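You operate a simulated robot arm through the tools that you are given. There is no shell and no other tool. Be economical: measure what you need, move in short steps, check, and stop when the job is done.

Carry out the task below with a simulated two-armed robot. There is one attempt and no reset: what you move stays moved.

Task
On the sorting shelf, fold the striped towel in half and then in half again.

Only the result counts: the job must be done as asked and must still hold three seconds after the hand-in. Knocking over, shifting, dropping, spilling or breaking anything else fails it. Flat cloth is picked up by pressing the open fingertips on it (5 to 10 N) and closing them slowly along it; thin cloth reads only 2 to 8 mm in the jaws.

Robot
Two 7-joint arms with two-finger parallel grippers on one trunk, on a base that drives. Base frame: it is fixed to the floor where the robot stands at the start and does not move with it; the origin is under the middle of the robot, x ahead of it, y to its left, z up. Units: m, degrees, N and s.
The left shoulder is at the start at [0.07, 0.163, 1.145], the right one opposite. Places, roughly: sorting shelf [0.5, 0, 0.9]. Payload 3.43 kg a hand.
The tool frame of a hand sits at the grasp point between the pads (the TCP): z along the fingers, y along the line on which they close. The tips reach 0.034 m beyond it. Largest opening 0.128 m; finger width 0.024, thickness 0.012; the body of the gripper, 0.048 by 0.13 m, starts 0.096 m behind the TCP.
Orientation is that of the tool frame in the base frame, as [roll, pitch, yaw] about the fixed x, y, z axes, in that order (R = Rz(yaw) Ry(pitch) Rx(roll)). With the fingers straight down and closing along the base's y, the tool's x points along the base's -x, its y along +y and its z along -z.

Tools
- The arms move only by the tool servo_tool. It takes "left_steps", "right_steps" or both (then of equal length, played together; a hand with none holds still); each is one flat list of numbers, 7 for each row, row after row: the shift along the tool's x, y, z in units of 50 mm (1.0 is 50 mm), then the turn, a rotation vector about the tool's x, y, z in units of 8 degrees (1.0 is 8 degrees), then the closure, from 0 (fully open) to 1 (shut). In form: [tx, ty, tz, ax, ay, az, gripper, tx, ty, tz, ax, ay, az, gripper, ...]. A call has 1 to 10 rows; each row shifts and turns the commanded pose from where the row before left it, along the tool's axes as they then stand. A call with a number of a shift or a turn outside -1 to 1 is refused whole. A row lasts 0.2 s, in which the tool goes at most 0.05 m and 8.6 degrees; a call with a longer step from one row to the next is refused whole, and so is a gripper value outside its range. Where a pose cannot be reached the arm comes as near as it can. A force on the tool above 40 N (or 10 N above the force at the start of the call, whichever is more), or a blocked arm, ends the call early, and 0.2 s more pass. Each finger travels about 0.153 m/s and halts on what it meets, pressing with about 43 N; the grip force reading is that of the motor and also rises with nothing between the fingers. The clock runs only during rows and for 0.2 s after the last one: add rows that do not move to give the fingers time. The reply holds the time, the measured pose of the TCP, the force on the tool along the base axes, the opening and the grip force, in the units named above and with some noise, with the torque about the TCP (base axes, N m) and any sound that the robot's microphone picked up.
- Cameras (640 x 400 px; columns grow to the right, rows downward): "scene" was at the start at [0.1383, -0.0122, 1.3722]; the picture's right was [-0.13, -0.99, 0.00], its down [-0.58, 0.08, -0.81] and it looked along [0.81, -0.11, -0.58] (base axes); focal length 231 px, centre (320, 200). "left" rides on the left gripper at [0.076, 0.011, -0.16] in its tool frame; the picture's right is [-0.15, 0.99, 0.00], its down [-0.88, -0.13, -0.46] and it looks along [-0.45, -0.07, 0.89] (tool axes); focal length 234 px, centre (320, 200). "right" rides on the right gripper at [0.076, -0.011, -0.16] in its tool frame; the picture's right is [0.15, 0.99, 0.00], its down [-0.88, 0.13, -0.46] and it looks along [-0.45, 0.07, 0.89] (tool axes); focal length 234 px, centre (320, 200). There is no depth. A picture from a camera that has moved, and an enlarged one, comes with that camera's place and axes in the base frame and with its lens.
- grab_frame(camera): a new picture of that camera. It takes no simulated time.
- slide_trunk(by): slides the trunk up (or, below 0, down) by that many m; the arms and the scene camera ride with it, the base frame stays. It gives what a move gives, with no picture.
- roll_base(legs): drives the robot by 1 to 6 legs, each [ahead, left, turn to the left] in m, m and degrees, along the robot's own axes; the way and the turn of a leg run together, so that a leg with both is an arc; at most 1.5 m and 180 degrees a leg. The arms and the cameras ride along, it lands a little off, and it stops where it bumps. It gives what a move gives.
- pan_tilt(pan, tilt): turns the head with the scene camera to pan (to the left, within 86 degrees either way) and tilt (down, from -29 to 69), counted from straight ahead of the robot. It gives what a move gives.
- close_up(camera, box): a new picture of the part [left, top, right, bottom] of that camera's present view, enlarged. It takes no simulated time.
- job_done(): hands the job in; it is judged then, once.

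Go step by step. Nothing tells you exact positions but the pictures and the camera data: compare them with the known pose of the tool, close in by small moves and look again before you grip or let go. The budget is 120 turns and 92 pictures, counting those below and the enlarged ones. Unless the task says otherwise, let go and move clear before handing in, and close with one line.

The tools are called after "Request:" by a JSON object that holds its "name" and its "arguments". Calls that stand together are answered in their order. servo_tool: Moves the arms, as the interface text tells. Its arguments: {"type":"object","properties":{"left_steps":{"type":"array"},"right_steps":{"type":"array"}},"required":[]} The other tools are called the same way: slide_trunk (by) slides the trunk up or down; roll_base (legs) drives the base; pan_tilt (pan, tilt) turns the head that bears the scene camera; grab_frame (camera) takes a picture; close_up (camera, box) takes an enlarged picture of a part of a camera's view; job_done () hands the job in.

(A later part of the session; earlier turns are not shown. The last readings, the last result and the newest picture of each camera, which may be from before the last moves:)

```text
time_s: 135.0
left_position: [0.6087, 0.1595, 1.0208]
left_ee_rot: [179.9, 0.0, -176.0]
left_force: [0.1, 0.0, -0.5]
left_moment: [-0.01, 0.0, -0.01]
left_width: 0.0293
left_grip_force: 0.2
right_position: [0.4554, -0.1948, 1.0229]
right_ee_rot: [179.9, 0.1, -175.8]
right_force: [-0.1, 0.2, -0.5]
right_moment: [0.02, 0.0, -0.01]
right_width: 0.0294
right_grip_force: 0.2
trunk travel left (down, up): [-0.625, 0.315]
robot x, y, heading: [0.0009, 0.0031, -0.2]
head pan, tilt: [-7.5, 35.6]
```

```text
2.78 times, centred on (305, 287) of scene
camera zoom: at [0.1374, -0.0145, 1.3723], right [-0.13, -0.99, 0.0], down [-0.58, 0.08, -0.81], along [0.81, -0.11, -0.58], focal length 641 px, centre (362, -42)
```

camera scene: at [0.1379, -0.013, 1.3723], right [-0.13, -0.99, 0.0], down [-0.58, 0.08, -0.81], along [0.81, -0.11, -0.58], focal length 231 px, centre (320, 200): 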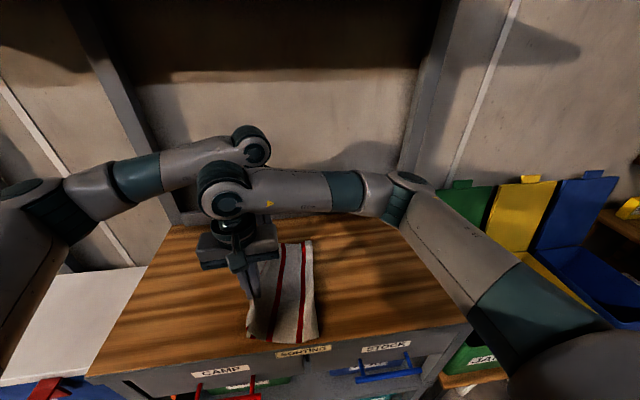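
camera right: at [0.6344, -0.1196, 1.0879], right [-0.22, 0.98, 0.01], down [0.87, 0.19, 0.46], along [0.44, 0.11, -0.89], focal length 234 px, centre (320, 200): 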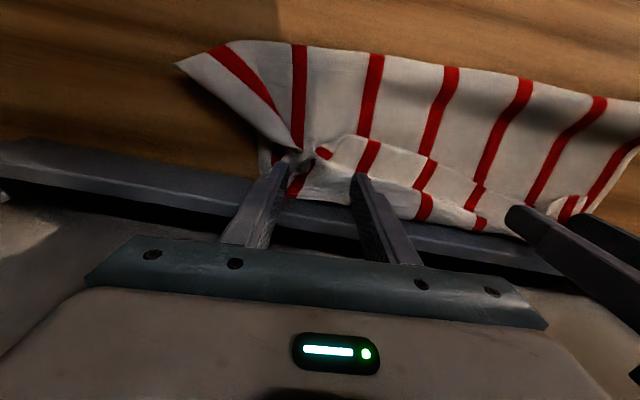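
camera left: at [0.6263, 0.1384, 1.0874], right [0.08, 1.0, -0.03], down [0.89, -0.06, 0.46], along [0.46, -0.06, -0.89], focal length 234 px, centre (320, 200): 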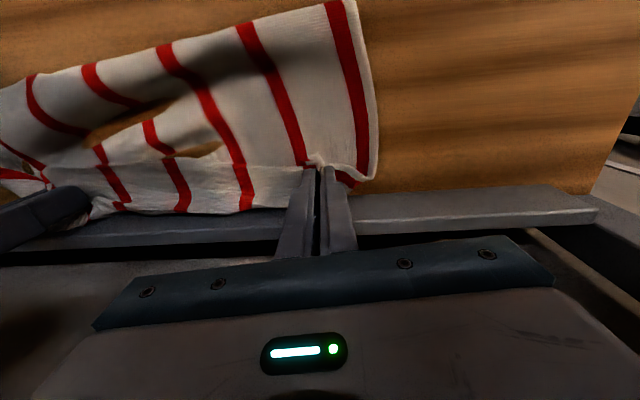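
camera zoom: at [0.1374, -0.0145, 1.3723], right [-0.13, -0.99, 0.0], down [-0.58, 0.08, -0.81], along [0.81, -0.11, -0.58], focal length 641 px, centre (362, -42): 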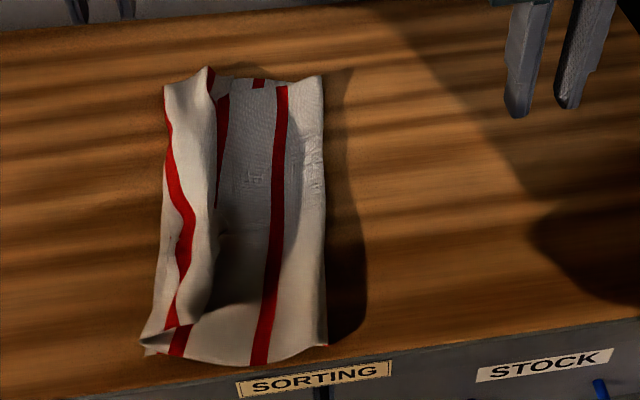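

The first fold is good: the free edge at y≈0.114 sits on the bottom edge, though both layers have a bulge and the fold line is at y≈-0.025 instead of about -0.08. I'll pin the left edge with the left hand and press-drag the fold side outward with the right.

Request:
{"name": "servo_tool", "arguments": {"left_steps": [0.43, -0.47, 0, 0, 0, 0, 0.77, 0.43, -0.47, 0, 0, 0, 0, 0.77, 0.43, -0.46, 0, 0, 0, 0, 0.77, 0, 0, 0, 0, 0, 0, 0.77, 0, 0, 0, 0, 0, 0, 0.77, 0, 0, 0.7, 0, 0, 0, 0.77, 0, 0, 0.7, 0, 0, 0, 0.77, 0, 0, 0.4, 0, 0, 0, 0.77, 0, 0, 0.12, 0, 0, 0, 0.77, 0, 0, 0, 0, 0, 0, 0.77], "right_steps": [-0.04, 0.8, 0, 0, 0, 0, 0.77, -0.04, 0.8, 0, 0, 0, 0, 0.77, -0.04, 0.8, 0, 0, 0, 0, 0.77, -0.04, 0.8, 0, 0, 0, 0, 0.77, -0.04, 0.8, 0, 0, 0, 0, 0.77, 0, 0, 0.7, 0, 0, 0, 0.77, 0, 0, 0.7, 0, 0, 0, 0.77, 0, 0, 0.4, 0, 0, 0, 0.77, 0, 0, 0.14, 0, 0, 0, 0.77, 0, 0, 0, 0, 0, 0, 0.77]}}

```text
time_s: 137.2
left_position: [0.5515, 0.0925, 0.9213]
left_ee_rot: [179.8, 0.1, -176.0]
left_force: [-0.2, -0.4, 0.5]
left_moment: [-0.01, 0.02, 0.0]
left_width: 0.0294
left_grip_force: 0.0
right_position: [0.4534, 0.0057, 0.923]
right_ee_rot: [-179.9, 0.0, -175.9]
right_force: [-0.5, -0.8, 0.3]
right_moment: [0.01, 0.03, -0.01]
right_width: 0.0296
right_grip_force: 0.0
trunk travel left (down, up): [-0.625, 0.315]
robot x, y, heading: [-0.0011, 0.0014, 0.2]
head pan, tilt: [-7.5, 35.6]
```

Request:
{"name": "servo_tool", "arguments": {"left_steps": [0, 0, 0.06, 0, 0, 0, 0.77, 0, 0, 0.04, 0, 0, 0, 0.77, 0, 0, 0, 0, 0, 0, 0.77], "right_steps": [0, 0, 0.06, 0, 0, 0, 0.77, 0, 0, 0.04, 0, 0, 0, 0.77, 0, 0, 0, 0, 0, 0, 0.77]}}

```text
time_s: 138.0
left_position: [0.5517, 0.0918, 0.9173]
left_ee_rot: [180.0, 0.0, -176.0]
left_force: [0.2, 1.4, 6.6]
left_moment: [-0.08, -0.02, 0.02]
left_width: 0.0287
left_grip_force: 0.1
right_position: [0.454, 0.0056, 0.9199]
right_ee_rot: [-180.0, 0.1, -175.7]
right_force: [-0.3, -0.6, -0.6]
right_moment: [-0.01, 0.02, -0.04]
right_width: 0.0296
right_grip_force: 0.0
trunk travel left (down, up): [-0.625, 0.315]
robot x, y, heading: [-0.0008, -0.0013, -0.2]
head pan, tilt: [-7.5, 35.6]
```

Request:
{"name": "servo_tool", "arguments": {"left_steps": [0, 0, 0.01, 0, 0, 0, 0.77, 0, 0, 0, 0, 0, 0, 0.77, 0, 0, 0, 0, 0, 0, 0.77], "right_steps": [0, 0, 0.05, 0, 0, 0, 0.77, 0, 0, 0.02, 0, 0, 0, 0.77, 0, 0, 0, 0, 0, 0, 0.77]}}

Request:
{"name": "servo_tool", "arguments": {"right_steps": [0, -0.18, 0, 0, 0, 0, 0.77, 0, -0.18, 0, 0, 0, 0, 0.77, 0, -0.18, 0, 0, 0, 0, 0.77, 0, -0.18, 0, 0, 0, 0, 0.77, 0, -0.18, 0, 0, 0, 0, 0.77, 0, -0.18, 0, 0, 0, 0, 0.77]}}

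```text
time_s: 138.8
left_position: [0.5494, 0.0912, 0.9179]
left_ee_rot: [-180.0, 0.0, -176.0]
left_force: [1.8, 0.0, 7.2]
left_moment: [-0.12, -0.1, 0.06]
left_width: 0.0289
left_grip_force: 0.1
right_position: [0.4533, 0.0045, 0.9159]
right_ee_rot: [-180.0, 0.2, -176.0]
right_force: [-0.2, -1.7, 6.6]
right_moment: [-0.01, 0.07, 0.02]
right_width: 0.0293
right_grip_force: 0.1
trunk travel left (down, up): [-0.625, 0.315]
robot x, y, heading: [-0.0016, -0.0007, -0.4]
head pan, tilt: [-7.5, 35.6]
```

```text
time_s: 140.2
left_position: [0.5502, 0.0917, 0.9169]
left_ee_rot: [179.9, 0.1, -176.0]
left_force: [-1.3, 0.0, 9.8]
left_moment: [-0.16, 0.01, 0.01]
left_width: 0.0298
left_grip_force: 0.1
right_position: [0.4563, -0.0498, 0.9158]
right_ee_rot: [180.0, 0.1, -175.9]
right_force: [1.0, 2.0, 2.5]
right_moment: [0.04, -0.06, -0.01]
right_width: 0.0303
right_grip_force: 0.7
trunk travel left (down, up): [-0.625, 0.315]
robot x, y, heading: [-0.0035, 0.0038, 0.1]
head pan, tilt: [-7.5, 35.6]
```

The near part dragged well. Now the same for the far part: the left pins near the front and the right drags near the back.

Request:
{"name": "servo_tool", "arguments": {"left_steps": [0, 0, -0.9, 0, 0, 0, 0.77, 0.73, 0.03, 0, 0, 0, 0, 0.77, 0.73, 0.03, 0, 0, 0, 0, 0.77, 0.73, 0.03, 0, 0, 0, 0, 0.77, 0, 0, 0.7, 0, 0, 0, 0.77, 0, 0, 0.18, 0, 0, 0, 0.77, 0, 0, 0, 0, 0, 0, 0.77], "right_steps": [0, 0, -0.9, 0, 0, 0, 0.77, -0.78, 0.29, 0, 0, 0, 0, 0.77, -0.78, 0.29, 0, 0, 0, 0, 0.77, -0.78, 0.29, 0, 0, 0, 0, 0.77, 0, 0, 0.7, 0, 0, 0, 0.77, 0, 0, 0.18, 0, 0, 0, 0.77, 0, 0, 0, 0, 0, 0, 0.77]}}

```text
time_s: 140.8
left_position: [0.5256, 0.0974, 0.9585]
left_ee_rot: [179.7, 0.3, -173.9]
left_force: [11.2, 2.7, 0.8]
left_moment: [-0.42, 1.58, 0.62]
left_width: 0.0295
left_grip_force: 0.0
right_position: [0.488, -0.0312, 0.9599]
right_ee_rot: [-179.6, -0.4, -174.1]
right_force: [-10.7, -2.4, 0.1]
right_moment: [0.3, -1.52, 0.68]
right_width: 0.0294
right_grip_force: 0.0
trunk travel left (down, up): [-0.625, 0.315]
robot x, y, heading: [0.0006, -0.0028, -0.1]
head pan, tilt: [-7.5, 35.6]
stopped in row 3 (left hand): the force on the tool passed its limit (the readings are from after the stop); the commanded pose is now the measured one
```

The hands touched lightly while crossing. I'll separate them sideways first, then reposition one around the other.

Request:
{"name": "servo_tool", "arguments": {"left_steps": [0, 0.4, -0.2, 0, 0, 0, 0.77, 0, 0.8, 0, 0, 0, 0, 0.77, 0.8, 0, 0, 0, 0, 0, 0.77, 0.9, 0, 0, 0, 0, 0, 0.77, 0, -0.8, 0, 0, 0, 0, 0.77, 0, -0.4, 0, 0, 0, 0, 0.77], "right_steps": [0, -0.4, -0.2, 0, 0, 0, 0.77, 0, -0.8, 0, 0, 0, 0, 0.77, -0.8, 0, 0, 0, 0, 0, 0.77, -0.8, 0, 0, 0, 0, 0, 0.77, 0, 0.8, 0, 0, 0, 0, 0.77, 0, 0.8, 0, 0, 0, 0, 0.77]}}

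```text
time_s: 142.2
left_position: [0.4388, 0.0875, 0.9698]
left_ee_rot: [179.8, 0.3, -174.0]
left_force: [-0.8, -0.2, 0.6]
left_moment: [0.01, 0.02, 0.05]
left_width: 0.0294
left_grip_force: 0.1
right_position: [0.5661, -0.0023, 0.9716]
right_ee_rot: [-179.7, -0.3, -174.3]
right_force: [0.0, 0.7, 0.1]
right_moment: [-0.02, 0.01, 0.01]
right_width: 0.0296
right_grip_force: 0.1
trunk travel left (down, up): [-0.625, 0.315]
robot x, y, heading: [-0.0004, -0.0011, -0.1]
head pan, tilt: [-7.5, 35.6]
```

Both are in place now. I'll lower to pressing contact.

Request:
{"name": "servo_tool", "arguments": {"left_steps": [0, 0, 0.6, 0, 0, 0, 0.77, 0, 0, 0.4, 0, 0, 0, 0.77, 0, 0, 0.06, 0, 0, 0, 0.77, 0, 0, 0, 0, 0, 0, 0.77], "right_steps": [0, 0, 0.6, 0, 0, 0, 0.77, 0, 0, 0.4, 0, 0, 0, 0.77, 0, 0, 0.1, 0, 0, 0, 0.77, 0, 0, 0, 0, 0, 0, 0.77]}}

```text
time_s: 143.2
left_position: [0.4389, 0.086, 0.9166]
left_ee_rot: [179.9, 0.5, -174.1]
left_force: [2.5, 0.9, 14.7]
left_moment: [-0.31, -0.2, 0.07]
left_width: 0.0293
left_grip_force: 0.1
right_position: [0.5663, -0.0051, 0.9168]
right_ee_rot: [-179.8, -0.3, -174.4]
right_force: [1.1, -0.2, 4.0]
right_moment: [0.03, -0.06, 0.0]
right_width: 0.0294
right_grip_force: 0.1
trunk travel left (down, up): [-0.625, 0.315]
robot x, y, heading: [-0.0025, 0.0022, -0.1]
head pan, tilt: [-7.5, 35.6]
```

Request:
{"name": "servo_tool", "arguments": {"right_steps": [0, -0.18, 0.012, 0, 0, 0, 0.77, 0, -0.18, 0, 0, 0, 0, 0.77, 0, -0.18, 0, 0, 0, 0, 0.77, 0, -0.18, 0, 0, 0, 0, 0.77, 0, -0.18, 0, 0, 0, 0, 0.77, 0, -0.18, 0, 0, 0, 0, 0.77]}}

Request:
{"name": "servo_tool", "arguments": {"left_steps": [0, 0, -0.8, 0, 0, 0, 0.77, 0, 0, -0.9, 0, 0, 0, 0.77, 0, 0.9, -0.3, 0, 0, 0, 0.77, 0, 0.9, 0, 0, 0, 0, 0.77, 0, 0.9, 0, 0, 0, 0, 0.77], "right_steps": [0, 0, -0.8, 0, 0, 0, 0.77, 0, 0, -0.9, 0, 0, 0, 0.77, 0, -0.9, -0.3, 0, 0, 0, 0.77, 0, -0.9, 0, 0, 0, 0, 0.77, 0, -0.9, 0, 0, 0, 0, 0.77]}}

Request:
{"name": "close_up", "arguments": {"camera": "scene", "box": [190, 215, 420, 359]}}

```text
time_s: 144.6
left_position: [0.4384, 0.0867, 0.9173]
left_ee_rot: [179.8, 0.5, -174.0]
left_force: [5.8, 1.4, 25.9]
left_moment: [-0.61, -0.37, 0.16]
left_width: 0.0289
left_grip_force: 0.2
right_position: [0.5707, -0.0595, 0.9168]
right_ee_rot: [-179.8, -0.3, -174.2]
right_force: [-1.4, 0.8, 1.2]
right_moment: [0.02, 0.0, 0.04]
right_width: 0.0298
right_grip_force: 0.3
trunk travel left (down, up): [-0.625, 0.315]
robot x, y, heading: [-0.0016, 0.0002, 0.0]
head pan, tilt: [-7.5, 35.6]
```

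```text
time_s: 145.8
left_position: [0.4238, 0.2213, 1.0179]
left_ee_rot: [179.8, 0.4, -174.1]
left_force: [0.1, 0.3, 0.5]
left_moment: [0.01, -0.01, 0.02]
left_width: 0.0295
left_grip_force: 0.1
right_position: [0.5829, -0.1936, 1.0157]
right_ee_rot: [-179.8, -0.2, -174.3]
right_force: [-0.3, -0.2, -0.2]
right_moment: [-0.03, -0.02, 0.01]
right_width: 0.0297
right_grip_force: 0.1
trunk travel left (down, up): [-0.625, 0.315]
robot x, y, heading: [0.0017, 0.0003, 0.1]
head pan, tilt: [-7.5, 35.6]
```

```text
2.78 times, centred on (305, 287) of scene
camera zoom: at [0.1366, -0.0123, 1.3724], right [-0.13, -0.99, 0.0], down [-0.58, 0.08, -0.81], along [0.81, -0.11, -0.58], focal length 641 px, centre (362, -42)
```

zoom: 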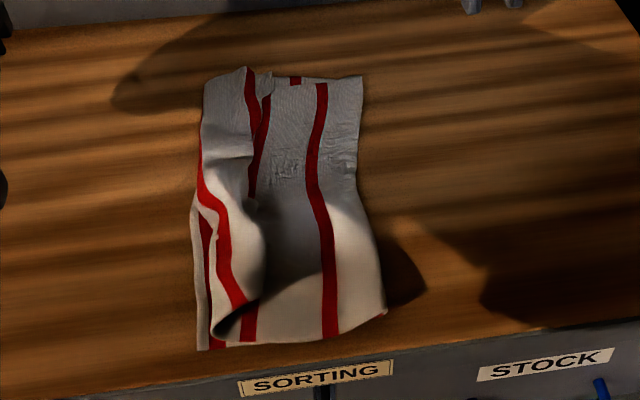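

The right edge's band of about 4 cm has folded back on top, with its free edge raised toward the right at y≈0.03. I'll flip it outward by sweeping closed fingertips under it from right to left. First I'll position both hands, left far and right near, just to the right of it.

Request:
{"name": "servo_tool", "arguments": {"left_steps": [-0.7, -0.073, 0, 0, 0, 0, 1, -0.7, -0.073, 0, 0, 0, 0, 1, -0.7, -0.073, 0, 0, 0, 0, 1, -0.7, -0.073, 0, 0, 0, 0, 1, 0.094, -0.9, 0, 0, 0, 0, 1, 0.094, -0.9, 0, 0, 0, 0, 1, 0.094, -0.9, 0, 0, 0, 0, 1, 0.094, -0.9, 0, 0, 0, 0, 1, 0.094, -0.9, 0, 0, 0, 0, 1], "right_steps": [0.795, 0.08, 0, 0, 0, 0, 1, 0.795, 0.08, 0, 0, 0, 0, 1, 0.795, 0.08, 0, 0, 0, 0, 1, 0.795, 0.08, 0, 0, 0, 0, 1, -0.075, 0.752, 0, 0, 0, 0, 1, -0.075, 0.752, 0, 0, 0, 0, 1, -0.075, 0.752, 0, 0, 0, 0, 1, -0.075, 0.752, 0, 0, 0, 0, 1, -0.075, 0.752, 0, 0, 0, 0, 1]}}

Request:
{"name": "servo_tool", "arguments": {"left_steps": [0, 0, 0.8, 0, 0, 0, 1, 0, 0, 0.8, 0, 0, 0, 1, 0, 0, 0.28, 0, 0, 0, 1, 0, 0, 0, 0, 0, 0, 1], "right_steps": [0, 0, 0.8, 0, 0, 0, 1, 0, 0, 0.8, 0, 0, 0, 1, 0, 0, 0.24, 0, 0, 0, 1, 0, 0, 0, 0, 0, 0, 1]}}

```text
time_s: 147.8
left_position: [0.5617, -0.0043, 1.015]
left_ee_rot: [179.7, 0.3, -174.1]
left_force: [0.4, -0.2, 0.7]
left_moment: [0.02, 0.04, 0.04]
left_width: 0.0002
left_grip_force: 33.7
right_position: [0.4249, -0.0063, 1.0173]
right_ee_rot: [-179.8, -0.4, -174.4]
right_force: [-0.5, -0.1, -1.1]
right_moment: [-0.01, -0.04, 0.0]
right_width: 0.0
right_grip_force: 33.0
trunk travel left (down, up): [-0.625, 0.315]
robot x, y, heading: [-0.005, 0.0031, -0.0]
head pan, tilt: [-7.5, 35.6]
```

```text
time_s: 148.8
left_position: [0.5638, -0.0055, 0.9243]
left_ee_rot: [179.7, 0.3, -174.1]
left_force: [-0.1, -0.9, -0.5]
left_moment: [-0.02, 0.04, 0.01]
left_width: 0.0
left_grip_force: 33.6
right_position: [0.4243, -0.0031, 0.9232]
right_ee_rot: [-179.8, -0.3, -174.2]
right_force: [-0.5, -1.4, -0.9]
right_moment: [0.02, 0.0, 0.02]
right_width: 0.0001
right_grip_force: 33.3
trunk travel left (down, up): [-0.625, 0.315]
robot x, y, heading: [0.0056, -0.0021, 0.2]
head pan, tilt: [-7.5, 35.6]
```

Both tips are about 6 mm above the lower layer. I'll sweep left, rising toward the end.

Request:
{"name": "servo_tool", "arguments": {"left_steps": [-0.027, 0.26, 0, 0, 0, 0, 1, -0.027, 0.26, 0, 0, 0, 0, 1, -0.027, 0.26, 0, 0, 0, 0, 1, -0.027, 0.26, -0.05, 0, 0, 0, 1, -0.03, 0.3, -0.1, 0, 0, 0, 1, -0.03, 0.3, -0.12, 0, 0, 0, 1, -0.03, 0.3, -0.12, 0, 0, 0, 1, -0.03, 0.4, -0.1, 0, 0, 0, 1, -0.04, 0.4, 0, 0, 0, 0, 1, -0.04, 0.4, 0, 0, 0, 0, 1], "right_steps": [-0.027, 0.26, 0, 0, 0, 0, 1, -0.027, 0.26, 0, 0, 0, 0, 1, -0.027, 0.26, 0, 0, 0, 0, 1, -0.027, 0.26, -0.05, 0, 0, 0, 1, -0.03, 0.3, -0.1, 0, 0, 0, 1, -0.03, 0.3, -0.12, 0, 0, 0, 1, -0.03, 0.3, -0.12, 0, 0, 0, 1, -0.03, 0.4, -0.1, 0, 0, 0, 1, -0.04, 0.4, 0, 0, 0, 0, 1, -0.04, 0.4, 0, 0, 0, 0, 1]}}

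Request:
{"name": "servo_tool", "arguments": {"left_steps": [0, 0.3, -0.8, 0, 0, 0, 1, 0, 0.9, -0.4, 0, 0, 0, 1, 0, 0.9, 0, 0, 0, 0, 1], "right_steps": [0, 0, -0.9, 0, 0, 0, 1, 0, 0, -0.9, 0, 0, 0, 1, 0, -0.9, 0, 0, 0, 0, 1]}}

Request:
{"name": "servo_tool", "arguments": {"right_steps": [0, -0.9, 0, 0, 0, 0, 1, 0, -0.9, 0, 0, 0, 0, 1, 0, -0.9, 0, 0, 0, 0, 1, 0, -0.9, 0, 0, 0, 0, 1, 0, -0.9, 0, 0, 0, 0, 1]}}

Request:
{"name": "close_up", "arguments": {"camera": "scene", "box": [190, 215, 420, 359]}}

```text
time_s: 151.0
left_position: [0.5657, 0.1552, 0.9494]
left_ee_rot: [179.8, 0.3, -174.2]
left_force: [-0.2, 0.1, -0.1]
left_moment: [-0.04, 0.0, -0.03]
left_width: 0.0
left_grip_force: 32.7
right_position: [0.4245, 0.155, 0.9472]
right_ee_rot: [-179.8, -0.3, -174.4]
right_force: [0.7, -0.5, -0.7]
right_moment: [-0.04, -0.01, -0.03]
right_width: 0.0
right_grip_force: 33.0
trunk travel left (down, up): [-0.625, 0.315]
robot x, y, heading: [-0.0009, -0.001, -0.3]
head pan, tilt: [-7.5, 35.6]
```

```text
time_s: 151.8
left_position: [0.5536, 0.256, 1.0092]
left_ee_rot: [179.6, 0.3, -174.2]
left_force: [-0.1, 0.2, -0.3]
left_moment: [-0.01, 0.03, -0.01]
left_width: 0.0001
left_grip_force: 33.6
right_position: [0.428, 0.1066, 1.0407]
right_ee_rot: [-179.9, -0.4, -174.3]
right_force: [-0.5, -0.6, -0.1]
right_moment: [0.02, 0.0, -0.02]
right_width: 0.0004
right_grip_force: 32.4
trunk travel left (down, up): [-0.625, 0.315]
robot x, y, heading: [-0.002, 0.002, -0.4]
head pan, tilt: [-7.5, 35.6]
```

```text
time_s: 153.0
left_position: [0.5525, 0.2564, 1.008]
left_ee_rot: [179.7, 0.5, -174.1]
left_force: [0.4, -0.5, -0.4]
left_moment: [-0.01, -0.03, -0.01]
left_width: 0.0001
left_grip_force: 33.4
right_position: [0.4527, -0.1154, 1.0379]
right_ee_rot: [-179.9, -0.4, -174.2]
right_force: [-0.6, -0.4, -0.7]
right_moment: [0.05, -0.03, 0.02]
right_width: 0.0
right_grip_force: 32.8
trunk travel left (down, up): [-0.625, 0.315]
robot x, y, heading: [0.0019, -0.0006, 0.1]
head pan, tilt: [-7.5, 35.6]
```

```text
2.78 times, centred on (305, 287) of scene
camera zoom: at [0.1378, -0.0144, 1.3723], right [-0.13, -0.99, 0.0], down [-0.58, 0.08, -0.81], along [0.81, -0.11, -0.58], focal length 641 px, centre (362, -42)
```

zoom: 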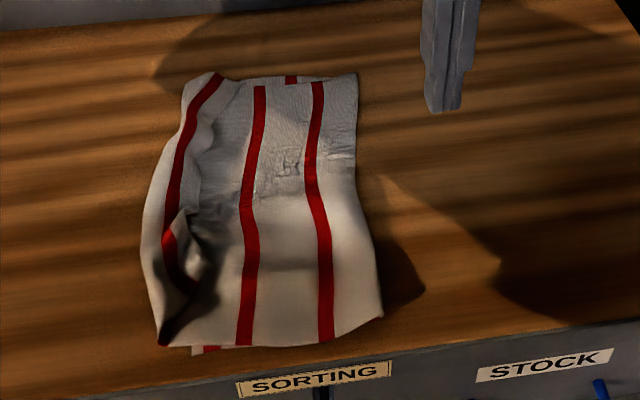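

The band flipped outward: now the top layer spans y≈-0.065 to 0.12 over the bottom, and x from 0.36 to 0.615. Next is the second fold, near to far. I'll first press-drag the folded towel forward to give the hand room near the robot.

Request:
{"name": "servo_tool", "arguments": {"left_steps": [0.048, -0.744, 0, 0, 0, 0, 0.7, 0.048, -0.744, 0, 0, 0, 0, 0.7, 0.048, -0.744, 0, 0, 0, 0, 0.7, 0.048, -0.744, 0, 0, 0, 0, 0.7, 0.048, -0.744, 0, 0, 0, 0, 0.7, 0, 0, 0.7, 0, 0, 0, 0.7, 0, 0, 0.7, 0, 0, 0, 0.7, 0, 0, 0.3, 0, 0, 0, 0.7, 0, 0, 0.08, 0, 0, 0, 0.7, 0, 0, 0, 0, 0, 0, 0.7], "right_steps": [-0.18, 0.32, 0, 0, 0, 0, 0.7, -0.18, 0.32, 0, 0, 0, 0, 0.7, -0.18, 0.32, 0, 0, 0, 0, 0.7, -0.18, 0.32, 0, 0, 0, 0, 0.7, -0.18, 0.32, 0, 0, 0, 0, 0.7, 0, 0, 0.7, 0, 0, 0, 0.7, 0, 0, 0.7, 0, 0, 0, 0.7, 0, 0, 0.7, 0, 0, 0, 0.7, 0, 0, 0.28, 0, 0, 0, 0.7, 0, 0, 0, 0, 0, 0, 0.7]}}

Request:
{"name": "servo_tool", "arguments": {"left_steps": [0, 0, 0.03, 0, 0, 0, 0.7, 0, 0, 0.02, 0, 0, 0, 0.7, 0, 0, 0, 0, 0, 0, 0.7], "right_steps": [0, 0, 0.03, 0, 0, 0, 0.7, 0, 0, 0.02, 0, 0, 0, 0.7, 0, 0, 0, 0, 0, 0, 0.7]}}

```text
time_s: 155.2
left_position: [0.56, 0.0723, 0.9198]
left_ee_rot: [179.8, 0.3, -174.1]
left_force: [0.3, 0.4, -0.7]
left_moment: [0.03, -0.01, -0.03]
left_width: 0.0384
left_grip_force: 0.1
right_position: [0.4869, -0.0304, 0.9177]
right_ee_rot: [-179.7, -0.4, -174.3]
right_force: [1.0, 0.0, -0.8]
right_moment: [0.0, 0.0, -0.01]
right_width: 0.0386
right_grip_force: 0.0
trunk travel left (down, up): [-0.625, 0.315]
robot x, y, heading: [0.0016, -0.0, -0.3]
head pan, tilt: [-7.5, 35.6]
```

```text
time_s: 156.0
left_position: [0.5611, 0.0699, 0.916]
left_ee_rot: [179.7, 0.4, -174.1]
left_force: [-1.7, -0.2, 6.4]
left_moment: [0.12, 0.02, 0.04]
left_width: 0.0386
left_grip_force: 0.1
right_position: [0.4863, -0.03, 0.9175]
right_ee_rot: [-179.8, -0.2, -174.3]
right_force: [-0.1, -0.2, 0.0]
right_moment: [-0.02, -0.01, 0.03]
right_width: 0.0382
right_grip_force: 0.0
trunk travel left (down, up): [-0.625, 0.315]
robot x, y, heading: [-0.0021, 0.0007, 0.0]
head pan, tilt: [-7.5, 35.6]
```

Request:
{"name": "servo_tool", "arguments": {"left_steps": [0, 0, 0.005, 0, 0, 0, 0.7, 0, 0, 0, 0, 0, 0, 0.7, 0, 0, 0, 0, 0, 0, 0.7], "right_steps": [0, 0, 0.03, 0, 0, 0, 0.7, 0, 0, 0.025, 0, 0, 0, 0.7, 0, 0, 0, 0, 0, 0, 0.7]}}

```text
time_s: 156.8
left_position: [0.5607, 0.0704, 0.9169]
left_ee_rot: [179.8, 0.6, -174.1]
left_force: [1.0, 0.4, 2.9]
left_moment: [0.06, -0.03, -0.02]
left_width: 0.0386
left_grip_force: 0.4
right_position: [0.4869, -0.0295, 0.9163]
right_ee_rot: [-180.0, -0.2, -174.3]
right_force: [0.1, -2.8, 29.2]
right_moment: [0.57, 0.0, -0.01]
right_width: 0.0374
right_grip_force: 0.1
trunk travel left (down, up): [-0.625, 0.315]
robot x, y, heading: [-0.0013, 0.0066, -0.1]
head pan, tilt: [-7.5, 35.6]
```

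Request:
{"name": "servo_tool", "arguments": {"left_steps": [0, 0, 0.012, 0, 0, 0, 0.7, -0.2, -0.021, 0, 0, 0, 0, 0.7, -0.2, -0.021, 0, 0, 0, 0, 0.7, -0.2, -0.021, 0, 0, 0, 0, 0.7, -0.2, -0.021, 0, 0, 0, 0, 0.7, -0.2, -0.021, 0, 0, 0, 0, 0.7, -0.2, -0.021, 0, 0, 0, 0, 0.7, -0.2, -0.021, 0, 0, 0, 0, 0.7, 0, 0, 0, 0, 0, 0, 0.7], "right_steps": [0, 0, -0.018, 0, 0, 0, 0.7, -0.2, -0.021, 0, 0, 0, 0, 0.7, -0.2, -0.021, 0, 0, 0, 0, 0.7, -0.2, -0.021, 0, 0, 0, 0, 0.7, -0.2, -0.021, 0, 0, 0, 0, 0.7, -0.2, -0.021, 0, 0, 0, 0, 0.7, -0.2, -0.021, 0, 0, 0, 0, 0.7, -0.2, -0.021, 0, 0, 0, 0, 0.7, 0, 0, 0, 0, 0, 0, 0.7]}}

```text
time_s: 158.8
left_position: [0.6295, 0.0705, 0.9164]
left_ee_rot: [179.6, 0.5, -174.1]
left_force: [-0.7, -0.3, 5.5]
left_moment: [0.06, 0.06, 0.06]
left_width: 0.0383
left_grip_force: 0.1
right_position: [0.556, -0.0322, 0.9152]
right_ee_rot: [-179.8, -0.1, -174.4]
right_force: [-5.8, -1.0, 24.6]
right_moment: [0.65, 0.24, 0.14]
right_width: 0.039
right_grip_force: 0.1
trunk travel left (down, up): [-0.625, 0.315]
robot x, y, heading: [0.0006, 0.0001, 0.1]
head pan, tilt: [-7.5, 35.6]
```

Dragged forward about 7 cm. I'll lift both hands, park the right hand clear, and turn the left hand 90° so it closes along x.

Request:
{"name": "servo_tool", "arguments": {"left_steps": [0, 0, -0.9, 0, 0, 0, 0.6, 0, 0, -0.9, 0, 0, 0, 0.6, 0.9, 0, 0, 0, 0, 0, 0.57, 0.9, 0, 0, 0, 0, 0, 0.57, 0.9, 0, 0, 0, 0, 0, 0.57, 0, 0, 0, 0, 0, -1, 0.57, 0, 0, 0, 0, 0, -1, 0.57, 0, 0, 0, 0, 0, -1, 0.57, 0, 0, 0, 0, 0, -1, 0.57], "right_steps": [0, 0, -0.9, 0, 0, 0, 0.6, 0, 0, -0.9, 0, 0, 0, 0.6, 0, -0.9, -0.3, 0, 0, 0, 0.6, 0, -0.9, 0, 0, 0, 0, 0.6, 0, -0.9, 0, 0, 0, 0, 0.6, 0, -0.9, 0, 0, 0, 0, 0.6, 0, -0.9, 0, 0, 0, 0, 0.6, 0, 0, 0, 0, 0, 0, 0.6, 0, 0, 0, 0, 0, 0, 0.6]}}

Request:
{"name": "servo_tool", "arguments": {"left_steps": [0, 0, 0, 0, 0, -1, 0.57, 0, 0, 0, 0, 0, -1, 0.57, 0, 0, 0, 0, 0, -1, 0.57, 0, 0, 0, 0, 0, -1, 0.57, 0, 0, 0, 0, 0, -1, 0.57, 0, 0, 0, 0, 0, -1, 0.57, 0, 0, 0, 0, 0, -0.5, 0.57, 0, 0, 0, 0, 0, 0, 0.57]}}

```text
time_s: 160.8
left_position: [0.499, 0.0565, 1.0038]
left_ee_rot: [179.9, 0.3, -142.1]
left_force: [0.1, -1.6, -0.2]
left_moment: [-0.03, -0.02, 0.05]
left_width: 0.0553
left_grip_force: 0.1
right_position: [0.582, -0.2574, 1.0181]
right_ee_rot: [-179.8, -0.3, -174.2]
right_force: [0.1, -0.5, -0.4]
right_moment: [0.01, 0.0, -0.01]
right_width: 0.0513
right_grip_force: 0.1
trunk travel left (down, up): [-0.625, 0.315]
robot x, y, heading: [0.0015, 0.0028, 0.0]
head pan, tilt: [-7.5, 35.6]
```

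```text
time_s: 162.6
left_position: [0.4994, 0.0562, 1.0033]
left_ee_rot: [-179.7, 0.4, -90.1]
left_force: [0.9, -0.2, 0.2]
left_moment: [-0.01, -0.02, 0.0]
left_width: 0.0549
left_grip_force: 0.0
right_position: [0.5815, -0.258, 1.0171]
right_ee_rot: [-179.8, -0.3, -174.3]
right_force: [-0.4, 1.0, 0.6]
right_moment: [-0.04, 0.03, -0.01]
right_width: 0.0513
right_grip_force: 0.0
trunk travel left (down, up): [-0.625, 0.315]
robot x, y, heading: [0.0011, -0.0001, 0.1]
head pan, tilt: [-7.5, 35.6]
```

The left hand is at yaw -90 with no reach trouble. I'll use one picture to locate the near edge.

Request:
{"name": "close_up", "arguments": {"camera": "scene", "box": [190, 200, 430, 350]}}

```text
2.67 times, centred on (310, 275) of scene
camera zoom: at [0.1382, -0.0124, 1.3722], right [-0.13, -0.99, 0.0], down [-0.58, 0.08, -0.81], along [0.81, -0.11, -0.58], focal length 615 px, centre (347, 0)
```

zoom: 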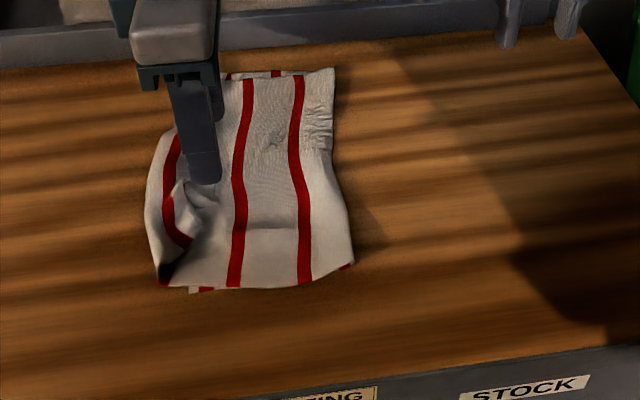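

The folded towel spans x 0.425–0.685 and y -0.06 to 0.12. I'll pinch the middle of the near edge at about (0.455, 0.022) with the left hand.

Request:
{"name": "servo_tool", "arguments": {"left_steps": [0.34, 0.445, 0, 0, 0, 0, 0.57, 0.34, 0.445, 0, 0, 0, 0, 0.57, 0, 0, 0.7, 0, 0, 0, 0.57, 0, 0, 0.7, 0, 0, 0, 0.57, 0, 0, 0.24, 0, 0, 0, 0.57, 0, 0, 0, 0, 0, 0, 0.57]}}

Request:
{"name": "servo_tool", "arguments": {"left_steps": [0, 0, 0.05, 0, 0, 0, 0.57, 0, 0, 0.03, 0, 0, 0, 0.57, 0, 0, 0, 0, 0, 0, 0.57]}}

```text
time_s: 164.0
left_position: [0.4542, 0.0229, 0.9201]
left_ee_rot: [-179.7, 0.3, -90.1]
left_force: [-0.4, 0.6, 0.0]
left_moment: [0.03, -0.01, 0.01]
left_width: 0.055
left_grip_force: 0.0
right_position: [0.5821, -0.2573, 1.0182]
right_ee_rot: [-179.9, -0.4, -174.3]
right_force: [-0.4, 0.2, -0.2]
right_moment: [0.0, 0.03, 0.03]
right_width: 0.0513
right_grip_force: 0.1
trunk travel left (down, up): [-0.625, 0.315]
robot x, y, heading: [-0.0001, -0.0008, 0.1]
head pan, tilt: [-7.5, 35.6]
```

```text
time_s: 164.8
left_position: [0.4542, 0.0237, 0.918]
left_ee_rot: [-179.6, 0.2, -90.1]
left_force: [0.2, 0.0, 0.5]
left_moment: [0.0, 0.03, 0.0]
left_width: 0.055
left_grip_force: 0.0
right_position: [0.5824, -0.2574, 1.0189]
right_ee_rot: [-179.8, -0.3, -174.4]
right_force: [-0.8, 0.6, 0.0]
right_moment: [0.0, -0.01, 0.01]
right_width: 0.0512
right_grip_force: 0.0
trunk travel left (down, up): [-0.625, 0.315]
robot x, y, heading: [-0.0014, -0.0009, -0.1]
head pan, tilt: [-7.5, 35.6]
```

Request:
{"name": "servo_tool", "arguments": {"left_steps": [0, 0, 0.04, 0, 0, 0, 0.57, 0, 0, 0.02, 0, 0, 0, 0.57, 0, 0, 0, 0, 0, 0, 0.57]}}

```text
time_s: 165.6
left_position: [0.4528, 0.0228, 0.9168]
left_ee_rot: [-179.6, 0.2, -90.2]
left_force: [2.6, 2.3, 17.9]
left_moment: [0.1, 0.37, -0.1]
left_width: 0.0535
left_grip_force: 0.0
right_position: [0.5809, -0.257, 1.0186]
right_ee_rot: [-179.8, -0.2, -174.4]
right_force: [0.6, 0.2, 0.6]
right_moment: [-0.01, 0.02, 0.0]
right_width: 0.0513
right_grip_force: 0.0
trunk travel left (down, up): [-0.625, 0.315]
robot x, y, heading: [-0.0005, -0.0009, -0.2]
head pan, tilt: [-7.5, 35.6]
```

Request:
{"name": "servo_tool", "arguments": {"left_steps": [0, 0, -0.008, 0, 0, 0, 0.59, 0, 0, 0, 0, 0, 0, 0.61, 0, 0, 0, 0, 0, 0, 0.63, 0, 0, 0, 0, 0, 0, 0.65, 0, 0, 0, 0, 0, 0, 0.67, 0, 0, 0, 0, 0, 0, 0.69, 0, 0, 0, 0, 0, 0, 0.71, 0, 0, 0, 0, 0, 0, 0.73, 0, 0, 0, 0, 0, 0, 0.75, 0, 0, 0, 0, 0, 0, 0.77]}}

Request:
{"name": "servo_tool", "arguments": {"left_steps": [0, 0, 0, 0, 0, 0, 0.79, 0, 0, 0, 0, 0, 0, 0.81, 0, 0, 0, 0, 0, 0, 0.83, 0, 0, 0, 0, 0, 0, 0.85, 0, 0, 0, 0, 0, 0, 0.875, 0, 0, 0, 0, 0, 0, 0.9, 0, 0, 0, 0, 0, 0, 0.925, 0, 0, 0, 0, 0, 0, 0.95, 0, 0, 0, 0, 0, 0, 1, 0, 0, 0, 0, 0, 0, 1]}}

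```text
time_s: 167.8
left_position: [0.4524, 0.0221, 0.9159]
left_ee_rot: [-179.5, 0.2, -90.1]
left_force: [3.2, -0.7, 22.4]
left_moment: [-0.06, 0.16, 0.0]
left_width: 0.0277
left_grip_force: 0.0
right_position: [0.5818, -0.2582, 1.0194]
right_ee_rot: [-179.8, -0.4, -174.4]
right_force: [0.3, -0.1, 0.4]
right_moment: [0.05, 0.01, -0.02]
right_width: 0.0512
right_grip_force: 0.2
trunk travel left (down, up): [-0.625, 0.315]
robot x, y, heading: [0.0012, 0.0005, 0.2]
head pan, tilt: [-7.5, 35.6]
```

```text
time_s: 170.0
left_position: [0.4533, 0.0223, 0.9163]
left_ee_rot: [-179.7, 0.3, -90.0]
left_force: [5.4, -0.3, 24.2]
left_moment: [-0.01, -0.06, -0.02]
left_width: 0.0022
left_grip_force: 36.8
right_position: [0.5809, -0.2572, 1.0186]
right_ee_rot: [-179.8, -0.3, -174.2]
right_force: [-0.2, 0.2, -0.3]
right_moment: [0.01, 0.0, -0.02]
right_width: 0.0515
right_grip_force: 0.1
trunk travel left (down, up): [-0.625, 0.315]
robot x, y, heading: [-0.0036, -0.0029, -0.1]
head pan, tilt: [-7.5, 35.6]
```

The reading of 2.2 mm means only the top layer is held. A sounder second fold is to lift the crease itself, since both layers are joined there, and fold crease to open edge along y with both hands, as worked before. I'll release, lift and turn the left hand back.

Request:
{"name": "servo_tool", "arguments": {"left_steps": [0, 0, -0.01, 0, 0, 0, 0.93, 0, 0, 0, 0, 0, 0, 0.86, 0, 0, 0, 0, 0, 0, 0.79, 0, 0, 0, 0, 0, 0, 0.72, 0, 0, 0, 0, 0, 0, 0.65, 0, 0, 0, 0, 0, 0, 0.57, 0, 0, -0.4, 0, 0, 0, 0.57, 0, 0, -0.9, 0, 0, 0, 0.57, 0, 0, -0.9, 0, 0, 0, 0.57]}}

Request:
{"name": "servo_tool", "arguments": {"left_steps": [0, 0, 0, 0, 0, 1, 0.57, 0, 0, 0, 0, 0, 1, 0.57, 0, 0, 0, 0, 0, 1, 0.57, 0, 0, 0, 0, 0, 1, 0.57, 0, 0, 0, 0, 0, 1, 0.57, 0, 0, 0, 0, 0, 1, 0.57, 0, 0, 0, 0, 0, 1, 0.57, 0, 0, 0, 0, 0, 1, 0.57, 0, 0, 0, 0, 0, 1, 0.57, 0, 0, 0, 0, 0, 1, 0.57]}}

```text
time_s: 172.0
left_position: [0.4544, 0.0272, 1.0239]
left_ee_rot: [-179.6, 0.4, -90.1]
left_force: [-0.5, -0.7, -0.1]
left_moment: [0.03, -0.02, 0.02]
left_width: 0.0549
left_grip_force: 0.0
right_position: [0.5821, -0.2584, 1.0181]
right_ee_rot: [-179.9, -0.3, -174.3]
right_force: [0.4, 0.4, 0.0]
right_moment: [0.01, 0.02, -0.01]
right_width: 0.0512
right_grip_force: 0.1
trunk travel left (down, up): [-0.625, 0.315]
robot x, y, heading: [-0.002, -0.0023, 0.3]
head pan, tilt: [-7.5, 35.6]
```

```text
time_s: 174.2
left_position: [0.4522, 0.0216, 1.0257]
left_ee_rot: [179.8, 0.3, -170.3]
left_force: [0.3, 0.0, -0.5]
left_moment: [-0.02, 0.01, -0.03]
left_width: 0.0549
left_grip_force: 0.0
right_position: [0.5817, -0.2568, 1.0173]
right_ee_rot: [-179.8, -0.3, -174.3]
right_force: [0.0, 0.1, -0.3]
right_moment: [0.01, 0.02, 0.01]
right_width: 0.0512
right_grip_force: 0.0
trunk travel left (down, up): [-0.625, 0.315]
robot x, y, heading: [-0.0022, 0.0044, 0.0]
head pan, tilt: [-7.5, 35.6]
```

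Request:
{"name": "servo_tool", "arguments": {"left_steps": [0, 0, 0, 0, 0, 0.8, 0.57, 0, 0, 0, 0, 0, 0.8, 0.57, 0, 0.8, 0, 0, 0, 0, 0.57, 0, 0.8, 0, 0, 0, 0, 0.57, 0, 0.8, 0, 0, 0, 0, 0.57, -0.89, 0.046, 0, 0, 0, 0, 0.57, -0.89, 0.046, 0, 0, 0, 0, 0.57, -0.89, 0.046, 0, 0, 0, 0, 0.57, -0.85, 0.046, 0, 0, 0, 0, 0.57], "right_steps": [0, 0, 0, 0, 0, 0.545, 0.57, 0, 0, 0, 0, 0, 0.545, 0.57, 0.667, -0.035, 0, 0, 0, 0, 0.57, 0.667, -0.035, 0, 0, 0, 0, 0.57, 0.667, -0.035, 0, 0, 0, 0, 0.57, 0, 0, 0, 0, 0, 0, 0.57, 0, 0, 0, 0, 0, 0, 0.57, 0, 0, 0, 0, 0, 0, 0.57, 0, 0, 0, 0, 0, 0, 0.57]}}

Request:
{"name": "servo_tool", "arguments": {"left_steps": [-0.04, -0.7, 0, 0, 0, 0, 0.57, -0.04, -0.7, 0, 0, 0, 0, 0.57, -0.04, -0.7, 0, 0, 0, 0, 0.57, -0.04, -0.7, 0, 0, 0, 0, 0.57, -0.04, -0.7, 0, 0, 0, 0, 0.57, 0, 0, 0.7, 0, 0, 0, 0.57, 0, 0, 0.7, 0, 0, 0, 0.57, 0, 0, 0.4, 0, 0, 0, 0.57, 0, 0, 0, 0, 0, 0, 0.57], "right_steps": [0.047, 0.9, 0, 0, 0, 0, 0.57, 0.047, 0.9, 0, 0, 0, 0, 0.57, 0.047, 0.9, 0, 0, 0, 0, 0.57, 0.047, 0.9, 0, 0, 0, 0, 0.57, 0.047, 0.9, 0, 0, 0, 0, 0.57, 0, 0, 0.7, 0, 0, 0, 0.57, 0, 0, 0.7, 0, 0, 0, 0.57, 0, 0, 0.4, 0, 0, 0, 0.57, 0, 0, 0, 0, 0, 0, 0.57]}}

```text
time_s: 176.2
left_position: [0.638, 0.1454, 1.0303]
left_ee_rot: [179.6, 0.2, 177.0]
left_force: [0.1, 0.2, 0.4]
left_moment: [-0.01, 0.03, 0.0]
left_width: 0.0549
left_grip_force: 0.0
right_position: [0.4824, -0.2568, 1.0196]
right_ee_rot: [-179.8, -0.3, 177.0]
right_force: [0.5, -0.5, -1.0]
right_moment: [0.01, 0.0, 0.01]
right_width: 0.0551
right_grip_force: 0.1
trunk travel left (down, up): [-0.625, 0.315]
robot x, y, heading: [-0.0005, -0.0001, -0.1]
head pan, tilt: [-7.5, 35.6]
```

```text
time_s: 178.2
left_position: [0.6382, -0.0336, 0.9369]
left_ee_rot: [179.8, 0.3, 177.2]
left_force: [0.1, 0.5, 0.9]
left_moment: [-0.01, 0.02, -0.03]
left_width: 0.0554
left_grip_force: 0.1
right_position: [0.4775, -0.0307, 0.9315]
right_ee_rot: [-179.7, -0.3, 177.0]
right_force: [0.6, -0.1, 0.4]
right_moment: [0.0, -0.01, 0.01]
right_width: 0.055
right_grip_force: 0.0
trunk travel left (down, up): [-0.625, 0.315]
robot x, y, heading: [-0.0018, 0.0026, 0.1]
head pan, tilt: [-7.5, 35.6]
```

Both hands are over the crease, with the outer fingers at its edge. I'll touch down.

Request:
{"name": "servo_tool", "arguments": {"left_steps": [0, -0.06, 0.2, 0, 0, 0, 0.57, 0, 0, 0.17, 0, 0, 0, 0.57, 0, 0, 0.03, 0, 0, 0, 0.57, 0, 0, 0, 0, 0, 0, 0.57], "right_steps": [0, 0, 0.15, 0, 0, 0, 0.57, 0, 0, 0.11, 0, 0, 0, 0.57, 0, 0, 0.03, 0, 0, 0, 0.57, 0, 0, 0, 0, 0, 0, 0.57]}}

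```text
time_s: 179.2
left_position: [0.6363, -0.0379, 0.9177]
left_ee_rot: [179.7, 0.3, 177.1]
left_force: [-0.3, 0.4, 0.1]
left_moment: [0.01, 0.0, 0.0]
left_width: 0.0547
left_grip_force: 0.1
right_position: [0.4808, -0.0296, 0.9161]
right_ee_rot: [-179.9, -0.2, 177.0]
right_force: [0.5, -1.0, 5.7]
right_moment: [0.24, -0.04, 0.01]
right_width: 0.0551
right_grip_force: 0.0
trunk travel left (down, up): [-0.625, 0.315]
robot x, y, heading: [-0.0001, 0.0008, -0.1]
head pan, tilt: [-7.5, 35.6]
```

Request:
{"name": "servo_tool", "arguments": {"left_steps": [0, 0, 0.03, 0, 0, 0, 0.57, 0, 0, 0.02, 0, 0, 0, 0.57, 0, 0, 0, 0, 0, 0, 0.57], "right_steps": [0, 0, 0.008, 0, 0, 0, 0.57, 0, 0, 0, 0, 0, 0, 0.57, 0, 0, 0, 0, 0, 0, 0.57]}}

```text
time_s: 180.0
left_position: [0.6346, -0.0351, 0.9171]
left_ee_rot: [179.6, 0.5, 177.1]
left_force: [0.4, -2.0, 9.3]
left_moment: [0.0, -0.07, 0.0]
left_width: 0.0549
left_grip_force: 0.1
right_position: [0.4792, -0.0303, 0.9149]
right_ee_rot: [-179.7, -0.2, 176.9]
right_force: [1.3, 1.5, 7.0]
right_moment: [0.27, -0.1, -0.04]
right_width: 0.0557
right_grip_force: 0.5
trunk travel left (down, up): [-0.625, 0.315]
robot x, y, heading: [-0.002, 0.0021, -0.2]
head pan, tilt: [-7.5, 35.6]
```

The forces are right (9 and 7 N). I'll close slowly.

Request:
{"name": "servo_tool", "arguments": {"left_steps": [0, 0, 0, 0, 0, 0, 0.6, 0, 0, 0, 0, 0, 0, 0.62, 0, 0, 0, 0, 0, 0, 0.64, 0, 0, 0, 0, 0, 0, 0.66, 0, 0, 0, 0, 0, 0, 0.68, 0, 0, 0, 0, 0, 0, 0.7, 0, 0, 0, 0, 0, 0, 0.72, 0, 0, 0, 0, 0, 0, 0.74, 0, 0, 0, 0, 0, 0, 0.76, 0, 0, 0, 0, 0, 0, 0.78], "right_steps": [0, 0, 0, 0, 0, 0, 0.6, 0, 0, 0, 0, 0, 0, 0.62, 0, 0, 0, 0, 0, 0, 0.64, 0, 0, 0, 0, 0, 0, 0.66, 0, 0, 0, 0, 0, 0, 0.68, 0, 0, 0, 0, 0, 0, 0.7, 0, 0, 0, 0, 0, 0, 0.72, 0, 0, 0, 0, 0, 0, 0.74, 0, 0, 0, 0, 0, 0, 0.76, 0, 0, 0, 0, 0, 0, 0.78]}}

Request:
{"name": "servo_tool", "arguments": {"left_steps": [0, 0, 0, 0, 0, 0, 0.8, 0, 0, 0, 0, 0, 0, 0.825, 0, 0, 0, 0, 0, 0, 0.85, 0, 0, 0, 0, 0, 0, 0.875, 0, 0, 0, 0, 0, 0, 0.9, 0, 0, 0, 0, 0, 0, 0.925, 0, 0, 0, 0, 0, 0, 0.95, 0, 0, 0, 0, 0, 0, 0.975, 0, 0, 0, 0, 0, 0, 1, 0, 0, 0, 0, 0, 0, 1], "right_steps": [0, 0, 0, 0, 0, 0, 0.8, 0, 0, 0, 0, 0, 0, 0.825, 0, 0, 0, 0, 0, 0, 0.85, 0, 0, 0, 0, 0, 0, 0.875, 0, 0, 0, 0, 0, 0, 0.9, 0, 0, 0, 0, 0, 0, 0.925, 0, 0, 0, 0, 0, 0, 0.95, 0, 0, 0, 0, 0, 0, 0.975, 0, 0, 0, 0, 0, 0, 1, 0, 0, 0, 0, 0, 0, 1]}}

```text
time_s: 182.2
left_position: [0.6347, -0.0356, 0.9158]
left_ee_rot: [179.6, 0.4, 177.1]
left_force: [0.1, -1.5, 16.3]
left_moment: [0.11, -0.07, -0.02]
left_width: 0.0265
left_grip_force: 0.0
right_position: [0.4795, -0.0291, 0.9164]
right_ee_rot: [-179.8, -0.2, 177.0]
right_force: [-0.4, 0.2, 3.9]
right_moment: [0.07, -0.06, 0.0]
right_width: 0.0281
right_grip_force: 0.2
trunk travel left (down, up): [-0.625, 0.315]
robot x, y, heading: [0.0009, 0.0033, 0.0]
head pan, tilt: [-7.5, 35.6]
```

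```text
time_s: 184.4
left_position: [0.6349, -0.035, 0.9153]
left_ee_rot: [179.8, 0.4, 177.1]
left_force: [-3.9, -0.2, 19.9]
left_moment: [0.0, 0.0, -0.03]
left_width: 0.0031
left_grip_force: 37.9
right_position: [0.4792, -0.03, 0.9153]
right_ee_rot: [-179.7, -0.3, 177.0]
right_force: [1.4, 1.0, 0.7]
right_moment: [-0.01, -0.03, 0.02]
right_width: 0.0032
right_grip_force: 38.3
trunk travel left (down, up): [-0.625, 0.315]
robot x, y, heading: [-0.0001, -0.001, 0.0]
head pan, tilt: [-7.5, 35.6]
```

Both hold the crease (3.1 and 3.2 mm). I'll carry it over to the open edge in a low arc and lower.

Request:
{"name": "servo_tool", "arguments": {"left_steps": [0, 0.1, -0.4, 0, 0, 0, 1, 0, 0.1, -0.4, 0, 0, 0, 1, 0, 0.4, -0.3, 0, 0, 0, 1, 0, 0.45, 0, 0, 0, 0, 1, 0, 0.45, 0, 0, 0, 0, 1, 0, 0.45, 0.2, 0, 0, 0, 1, 0, 0.45, 0.3, 0, 0, 0, 1, 0, 0, 0.3, 0, 0, 0, 1, 0, 0, 0.18, 0, 0, 0, 1, 0, 0, 0, 0, 0, 0, 1], "right_steps": [0, 0.1, -0.4, 0, 0, 0, 1, 0, 0.1, -0.4, 0, 0, 0, 1, 0, 0.4, -0.3, 0, 0, 0, 1, 0, 0.45, 0, 0, 0, 0, 1, 0, 0.45, 0, 0, 0, 0, 1, 0, 0.45, 0.2, 0, 0, 0, 1, 0, 0.45, 0.3, 0, 0, 0, 1, 0, 0, 0.3, 0, 0, 0, 1, 0, 0, 0.18, 0, 0, 0, 1, 0, 0, 0, 0, 0, 0, 1]}}

```text
time_s: 186.6
left_position: [0.6443, 0.0837, 0.9213]
left_ee_rot: [179.6, 0.4, 177.0]
left_force: [-5.0, -0.8, 5.8]
left_moment: [-0.05, 0.18, 0.03]
left_width: 0.003
left_grip_force: 37.1
right_position: [0.4848, 0.0895, 0.9192]
right_ee_rot: [-179.8, -0.2, 176.9]
right_force: [4.8, 0.4, 1.7]
right_moment: [-0.01, -0.13, -0.01]
right_width: 0.0034
right_grip_force: 37.8
trunk travel left (down, up): [-0.625, 0.315]
robot x, y, heading: [0.0007, -0.0001, -0.0]
head pan, tilt: [-7.5, 35.6]
```

Now I'll release slowly while touching, then lift straight up and clear the view.

Request:
{"name": "servo_tool", "arguments": {"left_steps": [0, 0, 0.02, 0, 0, 0, 0.97, 0, 0, 0, 0, 0, 0, 0.93, 0, 0, 0, 0, 0, 0, 0.89, 0, 0, 0, 0, 0, 0, 0.85, 0, 0, 0, 0, 0, 0, 0.8, 0, 0, -0.2, 0, 0, 0, 0.76, 0, 0, -0.8, 0, 0, 0, 0.76, 0, 0, -0.9, 0, 0, 0, 0.76, 0, 0.9, 0, 0, 0, 0, 0.76, 0, 0.9, 0, 0, 0, 0, 0.76], "right_steps": [0, 0, 0.02, 0, 0, 0, 0.97, 0, 0, 0, 0, 0, 0, 0.93, 0, 0, 0, 0, 0, 0, 0.89, 0, 0, 0, 0, 0, 0, 0.85, 0, 0, 0, 0, 0, 0, 0.8, 0, 0, -0.2, 0, 0, 0, 0.76, 0, 0, -0.8, 0, 0, 0, 0.76, 0, 0, -0.9, 0, 0, 0, 0.76, 0, -0.9, 0, 0, 0, 0, 0.76, 0, -0.9, 0, 0, 0, 0, 0.76]}}

Request:
{"name": "servo_tool", "arguments": {"right_steps": [0, -0.9, 0, 0, 0, 0, 0.76, 0, -0.9, 0, 0, 0, 0, 0.76, 0, -0.9, 0, 0, 0, 0, 0.76, 0, -0.9, 0, 0, 0, 0, 0.76]}}

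Request:
{"name": "close_up", "arguments": {"camera": "scene", "box": [190, 200, 430, 350]}}

```text
time_s: 188.8
left_position: [0.6447, 0.1735, 1.0148]
left_ee_rot: [179.6, 0.3, 177.0]
left_force: [1.1, -0.4, 0.2]
left_moment: [0.06, -0.03, 0.0]
left_width: 0.0307
left_grip_force: 0.0
right_position: [0.483, -0.0046, 1.0188]
right_ee_rot: [-179.8, -0.3, 177.0]
right_force: [0.1, -0.4, -0.1]
right_moment: [0.01, -0.04, 0.01]
right_width: 0.0306
right_grip_force: 0.0
trunk travel left (down, up): [-0.625, 0.315]
robot x, y, heading: [0.0012, 0.0027, 0.1]
head pan, tilt: [-7.5, 35.6]
```

```text
time_s: 189.8
left_position: [0.6461, 0.1717, 1.0147]
left_ee_rot: [179.6, 0.2, 177.0]
left_force: [-0.7, 0.7, -0.2]
left_moment: [0.03, -0.07, 0.05]
left_width: 0.0306
left_grip_force: 0.0
right_position: [0.472, -0.1833, 1.0177]
right_ee_rot: [-179.8, -0.2, 177.0]
right_force: [0.0, 0.6, -0.4]
right_moment: [0.07, -0.01, 0.02]
right_width: 0.031
right_grip_force: 0.1
trunk travel left (down, up): [-0.625, 0.315]
robot x, y, heading: [-0.0012, -0.0018, 0.1]
head pan, tilt: [-7.5, 35.6]
```

```text
2.67 times, centred on (310, 275) of scene
camera zoom: at [0.1373, -0.0148, 1.3723], right [-0.13, -0.99, 0.0], down [-0.58, 0.08, -0.81], along [0.81, -0.11, -0.58], focal length 615 px, centre (347, 0)
```

zoom: 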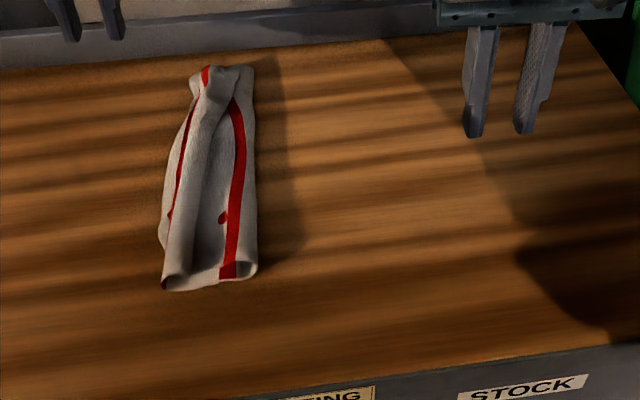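

The towel is now a neat four-layer strip, about 0.25 x 0.085 m, slightly puffy, and nothing else has moved. I'll pat it down gently from above to flatten it.

Request:
{"name": "servo_tool", "arguments": {"left_steps": [0.167, -0.79, 0, 0, 0, 0, 0.68, 0.167, -0.79, 0, 0, 0, 0, 0.68, 0.167, -0.79, 0, 0, 0, 0, 0.68, 0, 0, 0, 0, 0, 0, 0.68, 0, 0, 0, 0, 0, 0, 0.68, 0, 0, 0, 0, 0, 0, 0.68, 0, 0, 0.7, 0, 0, 0, 0.68, 0, 0, 0.5, 0, 0, 0, 0.68, 0, 0, 0.4, 0, 0, 0, 0.68, 0, 0, 0.2, 0, 0, 0, 0.68], "right_steps": [0.015, 0.81, 0, 0, 0, 0, 0.68, 0.015, 0.81, 0, 0, 0, 0, 0.68, 0.015, 0.81, 0, 0, 0, 0, 0.68, 0.015, 0.81, 0, 0, 0, 0, 0.68, 0.015, 0.81, 0, 0, 0, 0, 0.68, 0.015, 0.81, 0, 0, 0, 0, 0.68, 0, 0, 0.7, 0, 0, 0, 0.68, 0, 0, 0.5, 0, 0, 0, 0.68, 0, 0, 0.4, 0, 0, 0, 0.68, 0, 0, 0.2, 0, 0, 0, 0.68]}}

Request:
{"name": "servo_tool", "arguments": {"left_steps": [0, 0, 0.06, 0, 0, 0, 0.68, 0, 0, 0, 0, 0, 0, 0.68, 0, 0, 0, 0, 0, 0, 0.68], "right_steps": [0, 0, 0.06, 0, 0, 0, 0.68, 0, 0, 0, 0, 0, 0, 0.68, 0, 0, 0, 0, 0, 0, 0.68]}}

```text
time_s: 191.6
left_position: [0.6174, 0.0572, 0.9574]
left_ee_rot: [179.6, 0.3, 177.3]
left_force: [1.3, 4.9, -1.2]
left_moment: [-0.94, 0.28, -0.5]
left_width: 0.0412
left_grip_force: 0.0
right_position: [0.4845, 0.0624, 0.9595]
right_ee_rot: [-179.7, -0.1, 176.8]
right_force: [-1.8, -4.9, 0.7]
right_moment: [0.93, -0.4, -0.14]
right_width: 0.0413
right_grip_force: 0.0
trunk travel left (down, up): [-0.625, 0.315]
robot x, y, heading: [0.0008, -0.0015, -0.0]
head pan, tilt: [-7.5, 35.6]
stopped in row 9 (left hand): the force on the tool passed its limit (the readings are from after the stop); the commanded pose is now the measured one
```

```text
time_s: 192.4
left_position: [0.6169, 0.058, 0.954]
left_ee_rot: [179.5, 0.2, 177.4]
left_force: [13.2, 12.7, 5.7]
left_moment: [-2.19, 2.82, -1.37]
left_width: 0.041
left_grip_force: 0.1
right_position: [0.4842, 0.0608, 0.9569]
right_ee_rot: [-179.8, -0.3, 176.9]
right_force: [-13.4, -13.2, -4.9]
right_moment: [2.19, -2.12, -0.37]
right_width: 0.041
right_grip_force: 0.1
trunk travel left (down, up): [-0.625, 0.315]
robot x, y, heading: [0.0047, 0.0002, -0.2]
head pan, tilt: [-7.5, 35.6]
```

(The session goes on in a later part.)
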